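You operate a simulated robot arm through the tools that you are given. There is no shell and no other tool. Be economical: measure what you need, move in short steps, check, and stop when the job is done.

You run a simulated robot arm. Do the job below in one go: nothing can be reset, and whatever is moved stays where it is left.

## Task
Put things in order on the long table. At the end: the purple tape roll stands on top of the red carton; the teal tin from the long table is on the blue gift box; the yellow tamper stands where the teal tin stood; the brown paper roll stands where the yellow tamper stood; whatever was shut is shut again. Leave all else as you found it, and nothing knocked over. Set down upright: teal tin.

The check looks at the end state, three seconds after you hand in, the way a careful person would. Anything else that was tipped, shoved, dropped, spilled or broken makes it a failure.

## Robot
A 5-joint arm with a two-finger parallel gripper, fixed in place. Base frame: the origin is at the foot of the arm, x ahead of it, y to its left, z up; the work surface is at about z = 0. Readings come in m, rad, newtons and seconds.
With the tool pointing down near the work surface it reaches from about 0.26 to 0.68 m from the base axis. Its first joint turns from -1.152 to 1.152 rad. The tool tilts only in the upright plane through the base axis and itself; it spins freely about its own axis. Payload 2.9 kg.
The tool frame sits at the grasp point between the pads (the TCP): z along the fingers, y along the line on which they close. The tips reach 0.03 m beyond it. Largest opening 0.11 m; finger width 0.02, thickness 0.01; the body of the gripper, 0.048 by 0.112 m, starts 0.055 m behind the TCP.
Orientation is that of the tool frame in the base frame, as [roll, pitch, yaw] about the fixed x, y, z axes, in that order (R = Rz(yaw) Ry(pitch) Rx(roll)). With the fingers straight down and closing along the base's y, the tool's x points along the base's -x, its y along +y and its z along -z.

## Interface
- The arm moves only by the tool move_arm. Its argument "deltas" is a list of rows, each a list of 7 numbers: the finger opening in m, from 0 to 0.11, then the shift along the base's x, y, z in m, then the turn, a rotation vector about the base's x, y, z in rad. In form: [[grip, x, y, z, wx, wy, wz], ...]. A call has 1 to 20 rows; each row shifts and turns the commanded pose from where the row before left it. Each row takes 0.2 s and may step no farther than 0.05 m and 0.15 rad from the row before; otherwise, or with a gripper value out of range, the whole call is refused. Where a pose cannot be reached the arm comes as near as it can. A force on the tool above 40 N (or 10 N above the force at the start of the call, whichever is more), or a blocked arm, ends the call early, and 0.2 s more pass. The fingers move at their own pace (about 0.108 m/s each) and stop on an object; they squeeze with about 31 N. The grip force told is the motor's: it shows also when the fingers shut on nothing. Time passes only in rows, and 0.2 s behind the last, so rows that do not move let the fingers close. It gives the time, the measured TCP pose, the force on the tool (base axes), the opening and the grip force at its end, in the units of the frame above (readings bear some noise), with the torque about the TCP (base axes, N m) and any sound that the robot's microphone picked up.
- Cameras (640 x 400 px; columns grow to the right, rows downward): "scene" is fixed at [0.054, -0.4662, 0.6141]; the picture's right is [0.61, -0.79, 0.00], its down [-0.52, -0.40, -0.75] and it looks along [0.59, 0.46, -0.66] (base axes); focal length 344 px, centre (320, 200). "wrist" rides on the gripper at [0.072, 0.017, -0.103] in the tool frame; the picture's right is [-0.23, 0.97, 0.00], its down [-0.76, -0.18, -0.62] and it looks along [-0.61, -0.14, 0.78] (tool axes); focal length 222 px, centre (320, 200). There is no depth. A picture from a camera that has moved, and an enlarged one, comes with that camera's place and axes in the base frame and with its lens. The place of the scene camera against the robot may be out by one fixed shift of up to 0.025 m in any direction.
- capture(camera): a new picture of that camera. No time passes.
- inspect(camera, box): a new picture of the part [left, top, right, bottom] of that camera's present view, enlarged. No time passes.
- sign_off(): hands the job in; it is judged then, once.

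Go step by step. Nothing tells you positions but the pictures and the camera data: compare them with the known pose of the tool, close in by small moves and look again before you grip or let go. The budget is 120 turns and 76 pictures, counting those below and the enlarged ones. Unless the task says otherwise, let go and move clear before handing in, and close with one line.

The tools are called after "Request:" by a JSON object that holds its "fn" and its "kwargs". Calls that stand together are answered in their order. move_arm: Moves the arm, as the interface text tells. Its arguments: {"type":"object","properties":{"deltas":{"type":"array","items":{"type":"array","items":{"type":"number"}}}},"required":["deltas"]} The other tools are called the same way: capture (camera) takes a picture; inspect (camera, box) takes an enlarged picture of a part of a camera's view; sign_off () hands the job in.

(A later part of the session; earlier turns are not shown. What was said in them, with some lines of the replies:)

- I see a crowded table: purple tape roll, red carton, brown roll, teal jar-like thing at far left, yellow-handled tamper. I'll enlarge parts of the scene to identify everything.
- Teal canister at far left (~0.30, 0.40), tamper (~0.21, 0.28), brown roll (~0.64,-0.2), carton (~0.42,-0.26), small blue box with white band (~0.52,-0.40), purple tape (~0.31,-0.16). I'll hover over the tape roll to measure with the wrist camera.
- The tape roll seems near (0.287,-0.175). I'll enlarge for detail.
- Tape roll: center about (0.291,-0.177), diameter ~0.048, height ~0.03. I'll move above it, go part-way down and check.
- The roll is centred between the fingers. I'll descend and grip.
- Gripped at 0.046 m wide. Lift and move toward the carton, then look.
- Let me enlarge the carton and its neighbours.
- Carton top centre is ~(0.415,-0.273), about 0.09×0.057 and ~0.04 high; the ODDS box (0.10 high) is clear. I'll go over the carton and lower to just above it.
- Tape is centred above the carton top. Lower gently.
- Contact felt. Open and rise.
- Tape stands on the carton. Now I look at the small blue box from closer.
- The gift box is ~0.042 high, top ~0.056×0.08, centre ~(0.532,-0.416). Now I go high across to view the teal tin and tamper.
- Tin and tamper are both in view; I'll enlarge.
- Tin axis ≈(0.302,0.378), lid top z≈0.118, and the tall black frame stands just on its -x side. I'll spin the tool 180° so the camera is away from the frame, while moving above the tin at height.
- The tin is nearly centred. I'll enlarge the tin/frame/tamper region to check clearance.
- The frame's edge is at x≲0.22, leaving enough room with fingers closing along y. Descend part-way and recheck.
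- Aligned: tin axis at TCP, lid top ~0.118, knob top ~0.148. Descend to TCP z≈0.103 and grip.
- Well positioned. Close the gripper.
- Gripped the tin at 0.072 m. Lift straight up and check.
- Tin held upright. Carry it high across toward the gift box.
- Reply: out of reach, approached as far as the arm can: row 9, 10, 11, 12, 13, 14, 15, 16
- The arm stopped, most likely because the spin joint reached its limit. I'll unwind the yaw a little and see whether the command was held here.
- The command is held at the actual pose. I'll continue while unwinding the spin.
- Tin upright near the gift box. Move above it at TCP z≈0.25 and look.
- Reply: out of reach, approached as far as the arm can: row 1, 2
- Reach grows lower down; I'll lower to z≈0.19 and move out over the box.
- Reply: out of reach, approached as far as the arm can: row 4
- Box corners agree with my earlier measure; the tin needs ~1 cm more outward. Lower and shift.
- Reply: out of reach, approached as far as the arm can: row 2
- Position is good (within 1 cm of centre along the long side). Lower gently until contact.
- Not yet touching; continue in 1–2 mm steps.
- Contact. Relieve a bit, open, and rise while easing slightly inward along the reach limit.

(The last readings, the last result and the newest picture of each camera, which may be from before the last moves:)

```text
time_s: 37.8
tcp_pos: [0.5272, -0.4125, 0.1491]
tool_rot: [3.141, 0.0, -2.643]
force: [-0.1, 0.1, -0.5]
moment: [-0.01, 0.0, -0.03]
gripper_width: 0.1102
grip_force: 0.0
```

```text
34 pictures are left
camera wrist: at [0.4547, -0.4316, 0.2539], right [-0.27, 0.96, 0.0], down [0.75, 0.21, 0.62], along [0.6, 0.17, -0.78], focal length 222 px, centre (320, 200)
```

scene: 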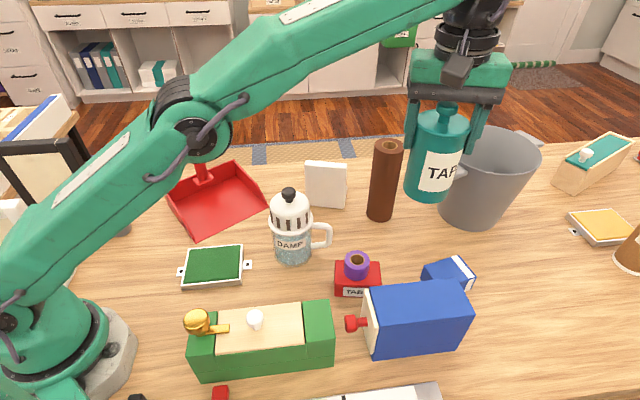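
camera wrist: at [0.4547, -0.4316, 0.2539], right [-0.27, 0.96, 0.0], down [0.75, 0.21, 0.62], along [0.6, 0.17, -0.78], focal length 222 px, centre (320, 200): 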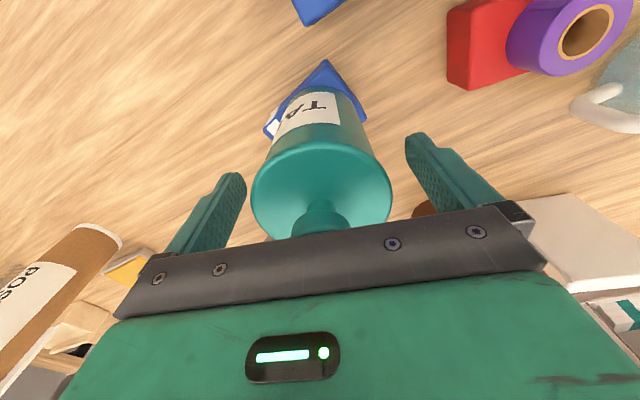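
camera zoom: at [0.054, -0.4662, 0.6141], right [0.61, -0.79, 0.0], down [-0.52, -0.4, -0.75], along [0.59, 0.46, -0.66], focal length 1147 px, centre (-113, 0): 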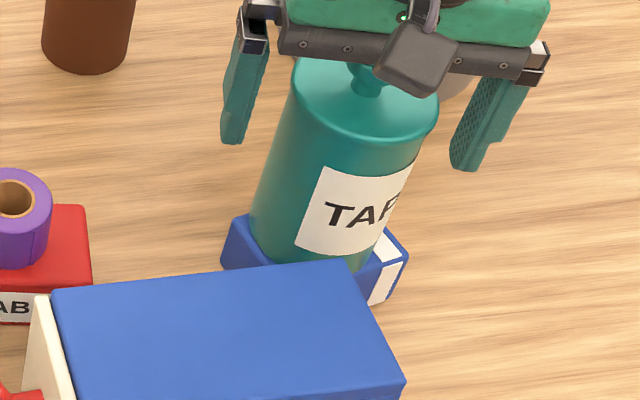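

Tin released and upright. Rise clear.

Request:
{"fn": "move_arm", "kwargs": {"deltas": [[0.11, -0.003, 0.0023, 0.02, 0, 0, 0], [0.11, -0.004, 0.003, 0.02, 0, 0, 0], [0.11, -0.004, 0.003, 0.02, 0, 0, 0], [0.11, -0.004, 0.004, 0.02, 0, 0, 0], [0.11, -0.02, 0.01, 0.02, 0, 0, 0], [0.11, -0.03, 0.02, 0.02, 0, 0, 0], [0.11, -0.03, 0.02, 0.03, 0, 0, 0]]}}

Request:
{"fn": "capture", "kwargs": {"camera": "scene"}}

```text
time_s: 39.4
tcp_pos: [0.4325, -0.3476, 0.2989]
tool_rot: [-3.141, 0.0, -2.643]
force: [0.3, 0.7, 1.0]
moment: [0.0, 0.0, 0.02]
gripper_width: 0.1101
grip_force: 0.0
```

```text
33 pictures are left
```

scene: 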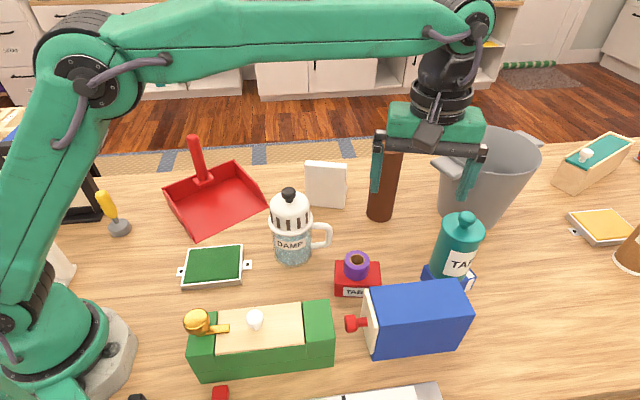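

Tin is placed. Now I move over the tamper (~(0.204,0.247)) with camera turned toward -y, away from the frame.

Request:
{"fn": "move_arm", "kwargs": {"deltas": [[0.11, -0.009, 0.0434, 0, 0, 0, 0.134], [0.11, -0.009, 0.0434, 0, 0, 0, 0.134], [0.11, -0.009, 0.0434, 0, 0, 0, 0.134], [0.11, -0.009, 0.0434, 0, 0, 0, 0.134], [0.11, -0.009, 0.0434, 0, 0, 0, 0.134], [0.11, -0.009, 0.0434, 0, 0, 0, 0.134], [0.11, -0.009, 0.0434, 0, 0, 0, 0.134], [0.11, -0.009, 0.0434, 0, 0, 0, 0.134], [0.08, -0.0223, 0.0353, 0, 0, 0, 0], [0.08, -0.0223, 0.0353, 0, 0, 0, 0], [0.08, -0.0223, 0.0353, 0, 0, 0, 0], [0.08, -0.0223, 0.0353, 0, 0, 0, 0], [0.08, -0.0223, 0.0353, 0, 0, 0, 0], [0.08, -0.0223, 0.0353, 0, 0, 0, 0], [0.08, -0.0223, 0.0353, 0, 0, 0, 0], [0.08, 0, 0, 0, 0, 0, 0]]}}

Request:
{"fn": "capture", "kwargs": {"camera": "wrist"}}

```text
time_s: 42.8
tcp_pos: [0.2057, 0.2461, 0.3007]
tool_rot: [-3.139, -0.001, -1.571]
force: [0.4, 1.0, 1.1]
moment: [0.01, -0.03, -0.02]
gripper_width: 0.0801
grip_force: 0.1
```

```text
32 pictures are left
camera wrist: at [0.1884, 0.1732, 0.4046], right [-0.97, 0.23, 0.0], down [0.18, 0.76, 0.62], along [0.14, 0.61, -0.78], focal length 222 px, centre (320, 200)
```

wrist: 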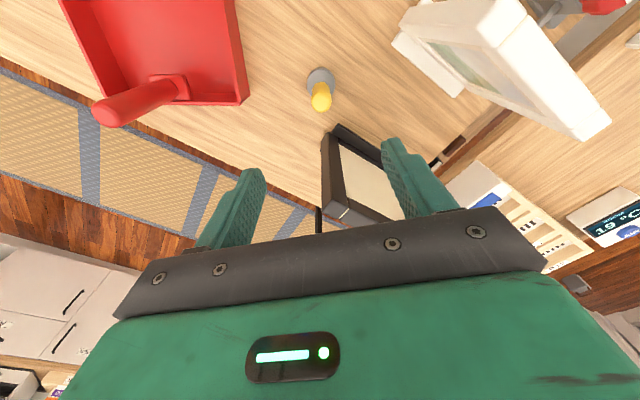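

Tamper is right under the tool at (0.204,0.246). Descend part-way and check its height.

Request:
{"fn": "move_arm", "kwargs": {"deltas": [[0.08, -0.0015, 0.0, -0.045, 0, 0, 0], [0.08, 0, 0, -0.045, 0, 0, 0], [0.08, 0, 0, -0.04, 0, 0, 0], [0.08, 0, 0, 0, 0, 0, 0]]}}

Request:
{"fn": "inspect", "kwargs": {"camera": "wrist", "box": [220, 50, 420, 210]}}

Request:
{"fn": "inspect", "kwargs": {"camera": "scene", "box": [60, 130, 180, 260]}}

```text
time_s: 43.8
tcp_pos: [0.2027, 0.2432, 0.1697]
tool_rot: [-3.14, 0.0, -1.567]
force: [0.1, 0.6, 0.1]
moment: [0.02, -0.02, 0.02]
gripper_width: 0.08
grip_force: 0.0
```

```text
2.50 times, centred on (320, 130) of wrist
camera zoom: at [0.1853, 0.1715, 0.2733], right [-0.97, 0.23, 0.0], down [0.18, 0.76, 0.62], along [0.14, 0.61, -0.78], focal length 555 px, centre (320, 375)
```

zoom: 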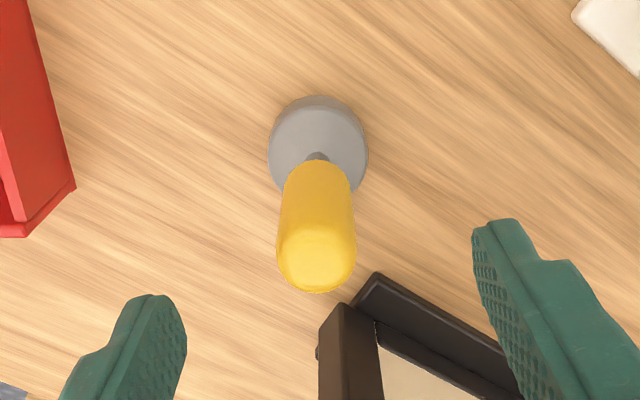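

```text
3.08 times, centred on (120, 195) of scene
camera zoom: at [0.054, -0.4662, 0.6141], right [0.61, -0.79, 0.0], down [-0.52, -0.4, -0.75], along [0.59, 0.46, -0.66], focal length 1059 px, centre (935, 215)
```

zoom: 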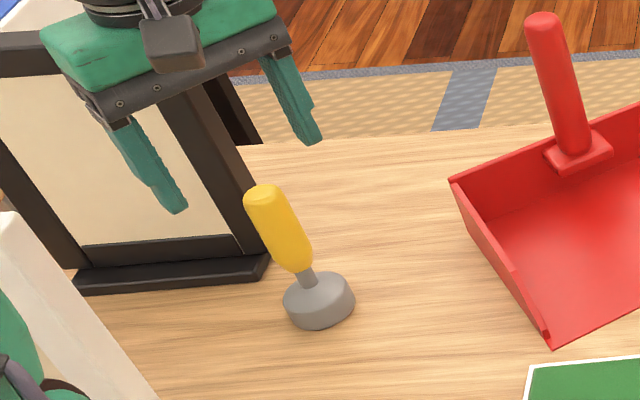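

Tamper axis ≈(0.2025,0.2445), top ≈0.12. Descend to grip the handle.

Request:
{"fn": "move_arm", "kwargs": {"deltas": [[0.08, 0, 0.001, -0.04, 0, 0, 0], [0.08, 0, 0, -0.04, 0, 0, 0], [0.08, 0, 0, 0, 0, 0, 0]]}}

Request:
{"fn": "inspect", "kwargs": {"camera": "wrist", "box": [220, 50, 420, 250]}}

```text
time_s: 44.6
tcp_pos: [0.2053, 0.2471, 0.0916]
tool_rot: [-3.142, 0.001, -1.569]
force: [0.1, 0.3, 0.0]
moment: [-0.01, 0.01, -0.02]
gripper_width: 0.08
grip_force: 0.1
```

```text
2.00 times, centred on (320, 150) of wrist
camera zoom: at [0.1865, 0.1743, 0.1955], right [-0.97, 0.23, 0.0], down [0.18, 0.76, 0.62], along [0.14, 0.61, -0.78], focal length 444 px, centre (320, 300)
```

zoom: 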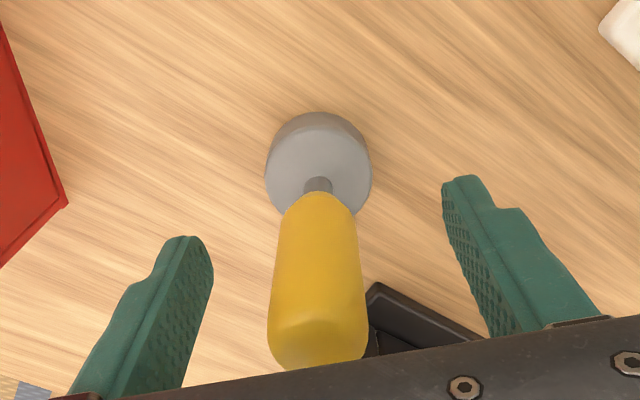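

Aligned; close on the handle.

Request:
{"fn": "move_arm", "kwargs": {"deltas": [[0.04, 0, 0, 0, 0, 0, 0], [0.005, 0, 0, 0, 0, 0, 0], [0.005, 0, 0, 0, 0, 0, 0], [0.005, 0, 0, 0, 0, 0, 0]]}}

```text
time_s: 45.6
tcp_pos: [0.2044, 0.2459, 0.0906]
tool_rot: [-3.141, 0.002, -1.569]
force: [-0.3, -0.2, 0.4]
moment: [-0.03, 0.0, -0.02]
gripper_width: 0.0248
grip_force: 30.5
```

Gripped (0.025 m). Lift, move to the tin's old spot going around the frame (x first, then y).

Request:
{"fn": "move_arm", "kwargs": {"deltas": [[0.005, 0, 0, 0.03, 0, 0, 0], [0.005, 0, 0, 0.045, 0, 0, 0], [0.005, 0, 0, 0.035, 0, 0, 0], [0.005, 0.034, 0, 0, 0, 0, 0], [0.005, 0.034, 0, 0, 0, 0, 0], [0.005, 0.0335, 0.01, 0, 0, 0, 0], [0.005, 0, 0.04, 0, 0, 0, 0], [0.005, 0, 0.04, 0, 0, 0, 0], [0.005, 0, 0.04, 0, 0, 0, 0], [0.005, 0, 0, 0, 0, 0, 0]]}}

Request:
{"fn": "capture", "kwargs": {"camera": "scene"}}

Request:
{"fn": "capture", "kwargs": {"camera": "wrist"}}

```text
time_s: 47.8
tcp_pos: [0.3042, 0.3754, 0.2001]
tool_rot: [-3.141, 0.0, -1.568]
force: [-0.2, 0.2, -0.7]
moment: [0.03, -0.01, 0.03]
gripper_width: 0.0249
grip_force: 30.6
```

```text
28 pictures are left
```

scene: 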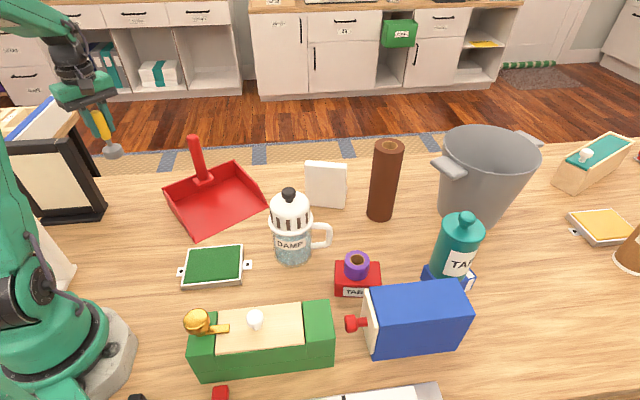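

```text
27 pictures are left
camera wrist: at [0.2853, 0.3035, 0.3043], right [-0.97, 0.23, 0.0], down [0.18, 0.76, 0.62], along [0.14, 0.61, -0.78], focal length 222 px, centre (320, 200)
```

wrist: 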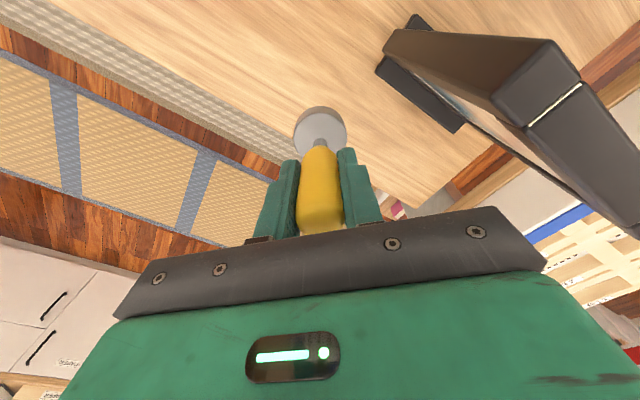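

Clear. Lower to the table, slowing at the end.

Request:
{"fn": "move_arm", "kwargs": {"deltas": [[0.005, 0.001, 0, -0.045, 0, 0, 0], [0.005, 0, 0, -0.045, 0, 0, 0], [0.005, 0, 0, -0.012, 0, 0, 0], [0.005, 0, 0, -0.004, 0, 0, 0], [0.005, 0, 0, 0, 0, 0, 0]]}}

Request:
{"fn": "inspect", "kwargs": {"camera": "scene", "box": [60, 110, 180, 240]}}

```text
time_s: 49.0
tcp_pos: [0.3068, 0.3761, 0.0928]
tool_rot: [-3.141, 0.0, -1.569]
force: [-0.4, -0.6, -1.4]
moment: [0.02, 0.02, -0.01]
gripper_width: 0.0245
grip_force: 31.1
```

```text
3.08 times, centred on (120, 175) of scene
camera zoom: at [0.054, -0.4662, 0.6141], right [0.61, -0.79, 0.0], down [-0.52, -0.4, -0.75], along [0.59, 0.46, -0.66], focal length 1059 px, centre (935, 277)
```

zoom: 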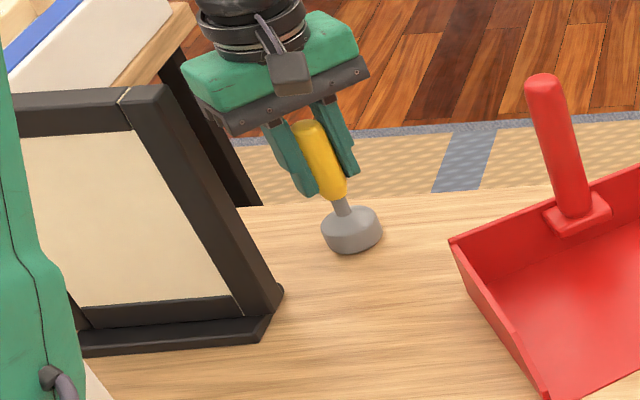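

The disc matches the tin's former spot. Lower the last millimetres.

Request:
{"fn": "move_arm", "kwargs": {"deltas": [[0.005, 0, 0, -0.002, 0, 0, 0], [0.005, 0, 0, -0.002, 0, 0, 0], [0.005, 0, 0, 0, 0, 0, 0]]}}

```text
time_s: 49.8
tcp_pos: [0.3069, 0.3766, 0.0908]
tool_rot: [-3.139, 0.001, -1.57]
force: [-5.6, -5.6, 27.5]
moment: [-0.3, 0.43, -0.05]
gripper_width: 0.0248
grip_force: 31.3
```

Contact. Relieve and open, then rise.

Request:
{"fn": "move_arm", "kwargs": {"deltas": [[0.02, 0, 0, 0.002, 0, 0, 0], [0.03, 0, 0, 0, 0, 0, 0], [0.045, 0, 0, 0, 0, 0, 0], [0.065, 0, 0, 0, 0, 0, 0], [0.065, 0, 0, 0.04, 0, 0, 0], [0.065, 0, 0, 0.045, 0, 0, 0], [0.065, 0, 0, 0.045, 0, 0, 0], [0.065, 0, 0, 0.045, 0, 0, 0]]}}

Request:
{"fn": "capture", "kwargs": {"camera": "scene"}}

Request:
{"fn": "capture", "kwargs": {"camera": "wrist"}}

```text
time_s: 51.6
tcp_pos: [0.3058, 0.3753, 0.2675]
tool_rot: [3.141, 0.0, -1.57]
force: [-0.3, -0.6, 0.3]
moment: [0.0, 0.0, 0.02]
gripper_width: 0.0651
grip_force: 0.1
```

```text
25 pictures are left
```

scene: 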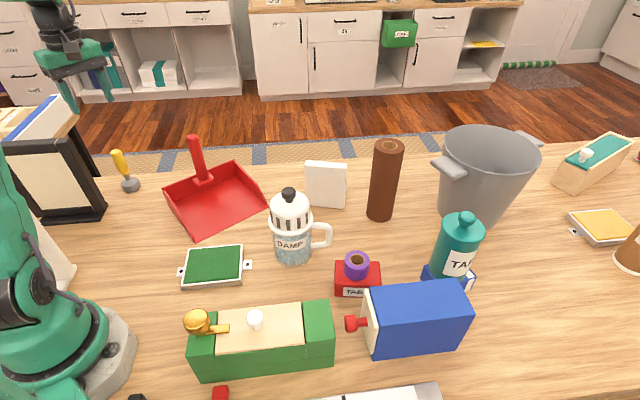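

```text
24 pictures are left
camera wrist: at [0.2893, 0.3037, 0.371], right [-0.97, 0.23, 0.0], down [0.18, 0.76, 0.62], along [0.14, 0.61, -0.78], focal length 222 px, centre (320, 200)
```

wrist: 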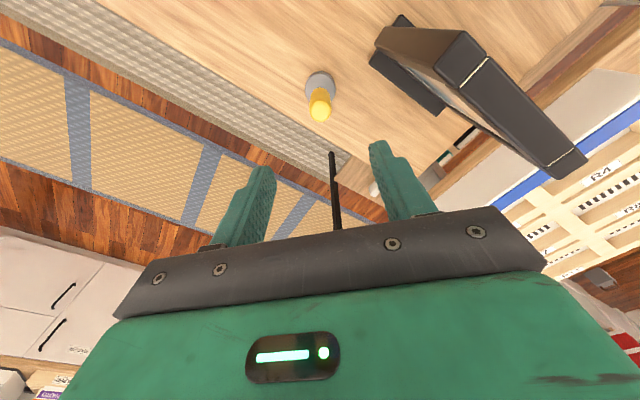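

Tamper stands on the tin's old spot. Now over to the brown roll, restoring the default yaw on the way.

Request:
{"fn": "move_arm", "kwargs": {"deltas": [[0.11, 0, 0, 0.033, 0, 0, 0], [0.11, 0.0149, -0.0415, 0, 0, 0, -0.1208], [0.11, 0.0149, -0.0415, 0, 0, 0, -0.1208], [0.11, 0.0149, -0.0415, 0, 0, 0, -0.1208], [0.11, 0.0149, -0.0415, 0, 0, 0, -0.1208], [0.11, 0.0149, -0.0415, 0, 0, 0, -0.1208], [0.11, 0.0149, -0.0415, 0, 0, 0, -0.1208], [0.11, 0.0149, -0.0415, 0, 0, 0, -0.1208], [0.11, 0.0149, -0.0415, 0, 0, 0, -0.1208], [0.11, 0.0149, -0.0415, 0, 0, 0, -0.1208], [0.11, 0.0149, -0.0415, 0, 0, 0, -0.1208], [0.11, 0.0149, -0.0415, 0, 0, 0, -0.1208], [0.11, 0.0149, -0.0415, 0, 0, 0, -0.1208], [0.11, 0.0149, -0.0415, 0, 0, 0, -0.1208], [0.11, 0, 0, 0, 0, 0, 0]]}}

Request:
{"fn": "capture", "kwargs": {"camera": "wrist"}}

Request:
{"fn": "inspect", "kwargs": {"camera": "scene", "box": [340, 120, 440, 240]}}

```text
time_s: 54.8
tcp_pos: [0.501, -0.1637, 0.3006]
tool_rot: [3.141, 0.0, 3.142]
force: [0.4, 0.2, 0.1]
moment: [0.01, 0.03, -0.01]
gripper_width: 0.1103
grip_force: 0.1
```

```text
23 pictures are left
camera wrist: at [0.4284, -0.1471, 0.4039], right [0.23, 0.97, 0.0], down [0.76, -0.18, 0.62], along [0.61, -0.14, -0.78], focal length 222 px, centre (320, 200)
```

wrist: 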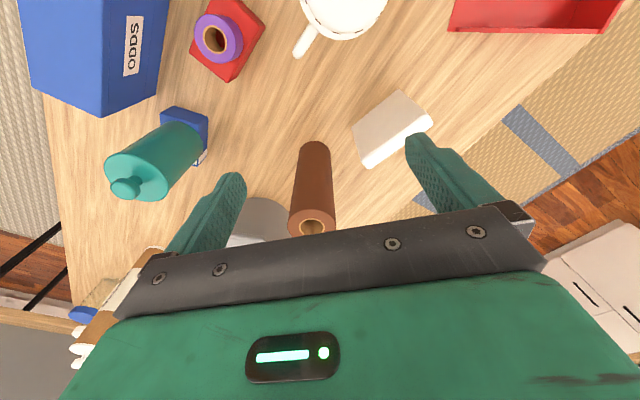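

```text
3.33 times, centred on (390, 180) of scene
camera zoom: at [0.054, -0.4663, 0.6141], right [0.61, -0.79, 0.0], down [-0.52, -0.4, -0.75], along [0.59, 0.46, -0.66], focal length 1147 px, centre (87, 267)
```

zoom: 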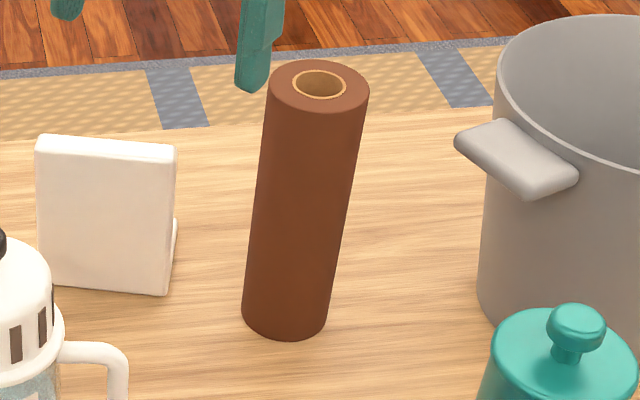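

Roll axis ≈(0.624,-0.202), Ø≈0.06, height ≈0.20; white card (0.137 high) is nearby but clear. I'll turn the tool to the radial direction and come in low at z≈0.19 with fingers straddling.

Request:
{"fn": "move_arm", "kwargs": {"deltas": [[0.09, 0.016, -0.004, 0, 0, 0, -0.104], [0.09, 0.0165, -0.0048, 0, 0, 0, -0.104], [0.09, 0, 0, -0.03, 0, 0, -0.104], [0.09, 0, 0, -0.04, 0, 0, 0], [0.09, 0, 0, -0.04, 0, 0, 0], [0.09, 0, 0, 0, 0, 0, 0]]}}

Request:
{"fn": "capture", "kwargs": {"camera": "wrist"}}

```text
time_s: 56.2
tcp_pos: [0.5302, -0.1747, 0.1892]
tool_rot: [3.141, 0.0, 2.832]
force: [-0.3, 0.1, -0.4]
moment: [-0.02, 0.01, 0.04]
gripper_width: 0.0897
grip_force: 0.1
```

```text
21 pictures are left
camera wrist: at [0.4649, -0.1362, 0.2941], right [0.51, 0.86, 0.0], down [0.67, -0.4, 0.62], along [0.53, -0.32, -0.78], focal length 222 px, centre (320, 200)
```

wrist: 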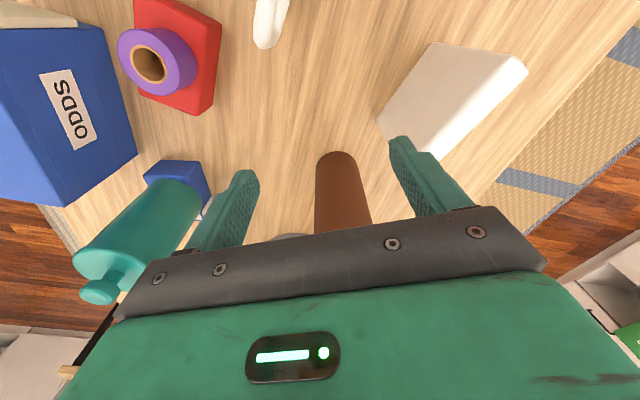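

Roll is centred laterally. Move outward to straddle it.

Request:
{"fn": "move_arm", "kwargs": {"deltas": [[0.09, 0.031, -0.009, 0, 0, 0, 0], [0.09, 0.031, -0.009, 0, 0, 0, 0], [0.09, 0.03, -0.0088, 0, 0, 0, 0], [0.09, 0, 0, 0, 0, 0, 0]]}}

Request:
{"fn": "inspect", "kwargs": {"camera": "scene", "box": [320, 90, 460, 240]}}

Request:
{"fn": "capture", "kwargs": {"camera": "wrist"}}

```text
time_s: 57.2
tcp_pos: [0.6218, -0.2005, 0.1892]
tool_rot: [-3.141, -0.002, 2.83]
force: [-1.6, 0.7, 0.8]
moment: [0.02, -0.01, -0.01]
gripper_width: 0.0899
grip_force: 0.0
```

```text
2.67 times, centred on (390, 165) of scene
camera zoom: at [0.054, -0.4662, 0.6141], right [0.61, -0.79, 0.0], down [-0.52, -0.4, -0.75], along [0.59, 0.46, -0.66], focal length 917 px, centre (133, 293)
```

zoom: 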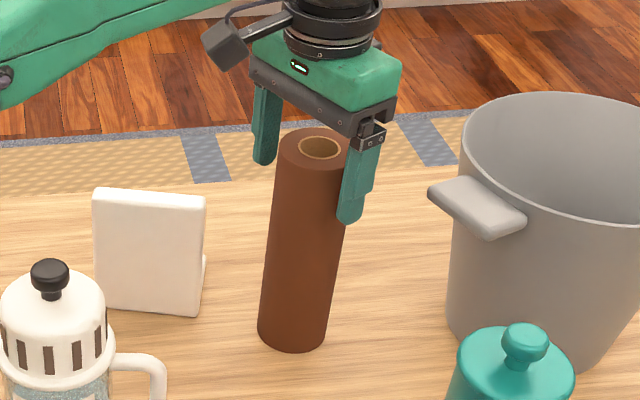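

```text
19 pictures are left
camera wrist: at [0.5591, -0.1617, 0.2939], right [0.51, 0.86, 0.0], down [0.67, -0.4, 0.62], along [0.53, -0.32, -0.78], focal length 222 px, centre (320, 200)
```

wrist: 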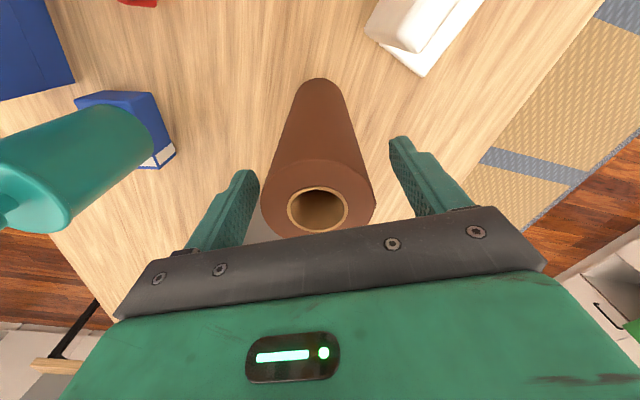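

Centred. Lower to z≈0.163 and grip.

Request:
{"fn": "move_arm", "kwargs": {"deltas": [[0.09, 0.001, 0, -0.015, 0, 0, 0], [0.09, 0, 0, -0.011, 0, 0, 0], [0.09, 0, 0, 0, 0, 0, 0], [0.06, 0, 0, 0, 0, 0, 0], [0.045, 0, 0, 0, 0, 0, 0], [0.045, 0, 0, 0, 0, 0, 0], [0.045, 0, 0, 0, 0, 0, 0]]}}

Request:
{"fn": "capture", "kwargs": {"camera": "wrist"}}

```text
time_s: 58.8
tcp_pos: [0.6256, -0.1997, 0.1639]
tool_rot: [-3.141, 0.003, 2.831]
force: [0.7, -0.7, 1.4]
moment: [-0.03, -0.08, 0.02]
gripper_width: 0.0626
grip_force: 31.4
```

```text
18 pictures are left
camera wrist: at [0.5609, -0.1612, 0.2682], right [0.51, 0.86, 0.0], down [0.67, -0.4, 0.62], along [0.54, -0.32, -0.78], focal length 222 px, centre (320, 200)
```

wrist: 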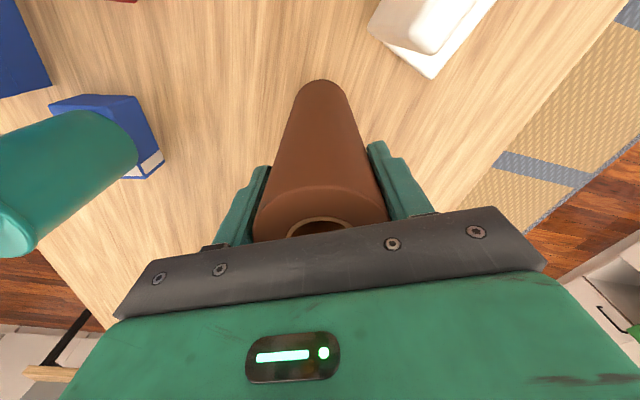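

Gripped at 0.063 m. Lift along the reach limit, pulling in gradually.

Request:
{"fn": "move_arm", "kwargs": {"deltas": [[0.045, 0, 0, 0.01, 0, 0, 0], [0.045, 0, 0, 0.025, 0, 0, 0], [0.045, -0.0115, 0.0037, 0.03, 0, 0, 0], [0.045, -0.0115, 0.0037, 0.03, 0, 0, 0], [0.045, -0.0115, 0.0037, 0.03, 0, 0, 0], [0.045, -0.0115, 0.0037, 0.03, 0, 0, 0], [0.045, -0.0115, 0.0037, 0.03, 0, 0, 0], [0.045, -0.0115, 0.0037, 0.02, 0, 0, 0], [0.045, 0, 0, 0, 0, 0, 0]]}}

Request:
{"fn": "capture", "kwargs": {"camera": "scene"}}

```text
time_s: 60.8
tcp_pos: [0.5581, -0.1758, 0.3683]
tool_rot: [-3.141, 0.0, 2.83]
force: [0.0, -0.4, -2.5]
moment: [-0.03, 0.01, 0.02]
gripper_width: 0.0624
grip_force: 30.8
```

```text
17 pictures are left
```

scene: 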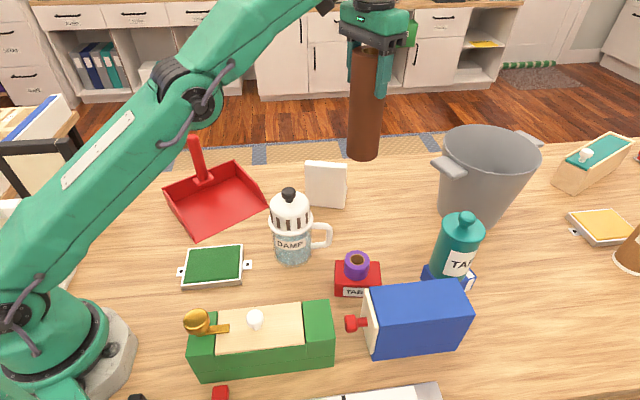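

Roll is lifted and upright. Carry it over to the tamper's old spot while turning the yaw to -π/2.

Request:
{"fn": "move_arm", "kwargs": {"deltas": [[0.045, -0.0225, 0.0366, 0, 0, 0, 0.1447], [0.045, -0.0225, 0.0366, 0, 0, 0, 0.1447], [0.045, -0.0225, 0.0366, 0, 0, 0, 0.1447], [0.045, -0.0225, 0.0366, 0, 0, 0, 0.1447], [0.045, -0.0225, 0.0366, 0, 0, 0, 0.1447], [0.045, -0.0225, 0.0366, 0, 0, 0, 0.1447], [0.045, -0.0225, 0.0366, 0, 0, 0, 0.1447], [0.045, -0.0329, 0.0274, 0, 0, 0, 0.1447], [0.045, -0.0329, 0.0274, 0, 0, 0, 0.1447], [0.045, -0.0329, 0.0274, 0, 0, 0, 0.1447], [0.045, -0.0329, 0.0274, 0, 0, 0, 0.1447], [0.045, -0.0329, 0.0274, 0, 0, 0, 0.1447], [0.045, -0.0329, 0.0274, 0, 0, 0, 0.1447], [0.045, 0, 0, 0, 0, 0, 0]]}}

Request:
{"fn": "capture", "kwargs": {"camera": "scene"}}

Request:
{"fn": "capture", "kwargs": {"camera": "wrist"}}

```text
time_s: 63.8
tcp_pos: [0.1993, 0.2459, 0.3708]
tool_rot: [3.141, 0.001, -1.569]
force: [0.6, 0.2, -1.9]
moment: [-0.03, 0.0, 0.0]
gripper_width: 0.0624
grip_force: 31.4
```

```text
16 pictures are left
```

scene: 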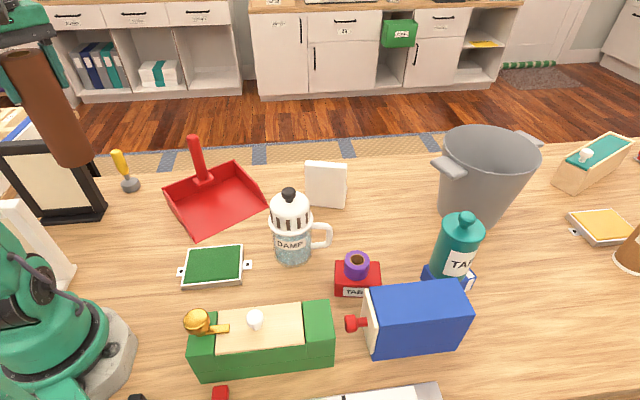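

```text
15 pictures are left
camera wrist: at [0.1815, 0.1736, 0.4755], right [-0.97, 0.23, 0.0], down [0.18, 0.76, 0.62], along [0.14, 0.61, -0.78], focal length 222 px, centre (320, 200)
```

wrist: 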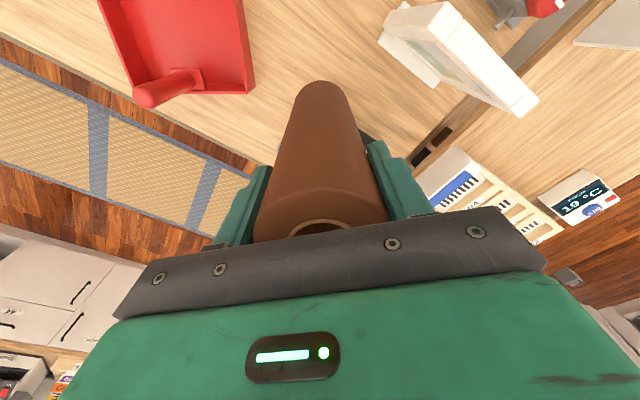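

Correct by a few mm and lower to just above the table.

Request:
{"fn": "move_arm", "kwargs": {"deltas": [[0.045, 0.003, -0.0015, -0.04, 0, 0, 0], [0.045, 0, 0, -0.045, 0, 0, 0], [0.045, 0, 0, -0.045, 0, 0, 0], [0.045, 0, 0, -0.04, 0, 0, 0], [0.045, 0, 0, -0.02, 0, 0, 0], [0.045, 0, 0, 0, 0, 0, 0]]}}

Request:
{"fn": "inspect", "kwargs": {"camera": "scene", "box": [60, 100, 200, 260]}}

Request:
{"fn": "capture", "kwargs": {"camera": "wrist"}}

```text
time_s: 65.2
tcp_pos: [0.2041, 0.2429, 0.1767]
tool_rot: [-3.141, -0.001, -1.569]
force: [0.3, 0.5, -1.5]
moment: [-0.04, 0.0, -0.03]
gripper_width: 0.0624
grip_force: 30.9
```

```text
2.50 times, centred on (130, 180) of scene
camera zoom: at [0.054, -0.4662, 0.6141], right [0.61, -0.79, 0.0], down [-0.52, -0.4, -0.75], along [0.59, 0.46, -0.66], focal length 860 px, centre (795, 250)
```

zoom: 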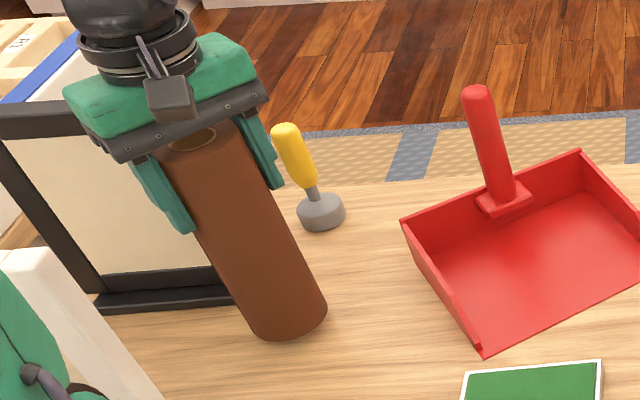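

```text
13 pictures are left
camera wrist: at [0.1862, 0.1712, 0.282], right [-0.97, 0.23, 0.0], down [0.18, 0.76, 0.62], along [0.14, 0.61, -0.78], focal length 222 px, centre (320, 200)
```

wrist: 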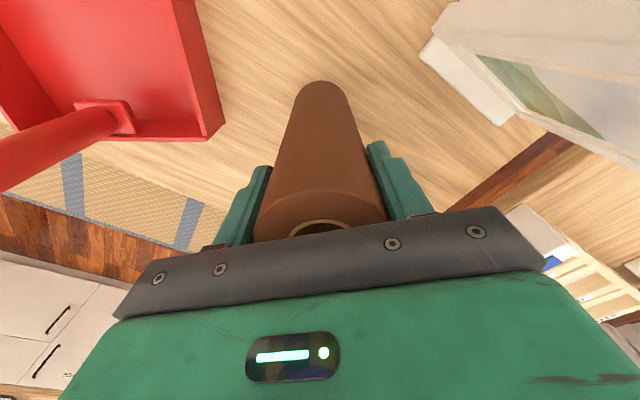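

Alignment matches the tamper's former spot. Lower the rest gently.

Request:
{"fn": "move_arm", "kwargs": {"deltas": [[0.045, -0.0005, 0.001, -0.008, 0, 0, 0], [0.045, 0, 0, -0.003, 0, 0, 0], [0.045, 0, 0, -0.0015, 0, 0, 0], [0.045, 0, 0, 0, 0, 0, 0]]}}

```text
time_s: 66.2
tcp_pos: [0.2038, 0.2426, 0.1657]
tool_rot: [3.141, 0.001, -1.57]
force: [0.5, 0.2, -1.3]
moment: [-0.04, -0.01, 0.02]
gripper_width: 0.0627
grip_force: 30.9
```

Request:
{"fn": "move_arm", "kwargs": {"deltas": [[0.045, 0, 0, -0.0015, 0, 0, 0], [0.045, 0, 0, -0.001, 0, 0, 0], [0.045, 0, 0, 0, 0, 0, 0]]}}

```text
time_s: 67.0
tcp_pos: [0.2041, 0.2442, 0.1636]
tool_rot: [3.142, 0.001, -1.571]
force: [-2.6, 0.6, 7.2]
moment: [0.13, 0.56, 0.08]
gripper_width: 0.0625
grip_force: 30.7
```

Light contact. Open and rise straight up.

Request:
{"fn": "move_arm", "kwargs": {"deltas": [[0.062, 0, 0, 0, 0, 0, 0], [0.068, 0, 0, 0, 0, 0, 0], [0.08, 0, 0, 0, 0, 0, 0], [0.1, 0, 0, 0, 0, 0, 0], [0.1, 0, 0, 0.02, 0, 0, 0], [0.1, 0, 0, 0.04, 0, 0, 0], [0.1, 0, 0, 0.045, 0, 0, 0], [0.1, 0, 0, 0.045, 0, 0, 0], [0.1, 0, 0, 0.03, 0, 0, 0]]}}

Request:
{"fn": "capture", "kwargs": {"camera": "wrist"}}

Request:
{"fn": "capture", "kwargs": {"camera": "scene"}}

```text
time_s: 69.0
tcp_pos: [0.2064, 0.2445, 0.344]
tool_rot: [-3.141, 0.0, -1.57]
force: [-1.0, 0.3, 0.0]
moment: [0.02, 0.02, 0.04]
gripper_width: 0.1001
grip_force: 0.1
```

```text
12 pictures are left
camera wrist: at [0.1881, 0.1723, 0.448], right [-0.97, 0.23, 0.0], down [0.18, 0.76, 0.62], along [0.14, 0.61, -0.78], focal length 222 px, centre (320, 200)
```

wrist: 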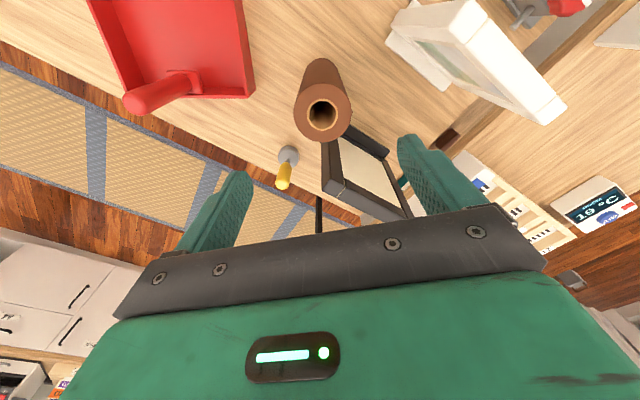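

```text
11 pictures are left
```

scene: 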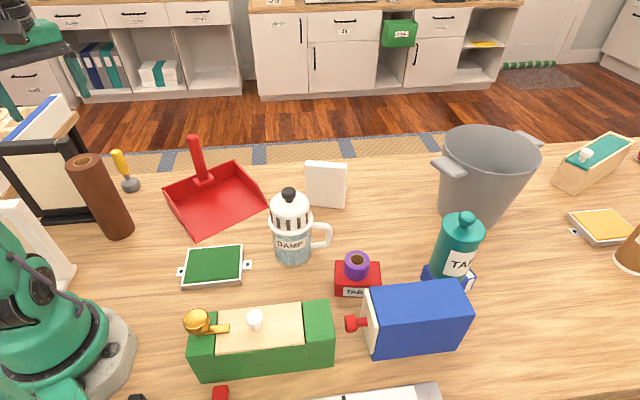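

Everything stands where it should and the shut boxes were never opened. I'll move the arm clear and take one last look.

Request:
{"fn": "move_arm", "kwargs": {"deltas": [[0.1, 0.02, -0.04, 0, 0, 0, 0], [0.1, 0.02, -0.04, 0, 0, 0, 0], [0.1, 0.02, -0.04, 0, 0, 0, 0], [0.1, 0.02, -0.04, 0, 0, 0, 0], [0.1, 0.02, -0.04, 0, 0, 0, 0], [0.1, 0, 0, 0, 0, 0, 0]]}}

Request:
{"fn": "capture", "kwargs": {"camera": "scene"}}

```text
time_s: 70.4
tcp_pos: [0.3022, 0.0404, 0.3413]
tool_rot: [3.141, 0.001, -1.57]
force: [0.2, 0.4, 0.9]
moment: [0.01, -0.01, 0.02]
gripper_width: 0.1002
grip_force: 0.2
```

```text
10 pictures are left
```

scene: 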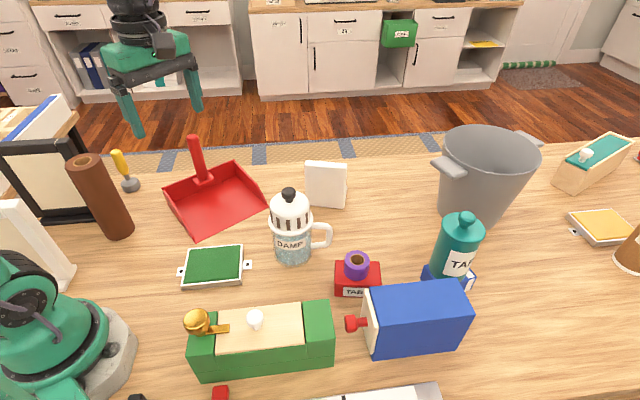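

All four items are in place, the rest looks undisturbed and the arm is clear; handing in.

Request:
{"fn": "sign_off", "kwargs": {}}

```text
The job is handed in.
```

The job is handed in: the purple tape roll is on the red carton, the teal tin is upright on the blue gift box, the tamper is on the tin's old spot and the brown roll is on the tamper's. Nothing shut was opened, and the last picture shows nothing knocked over.
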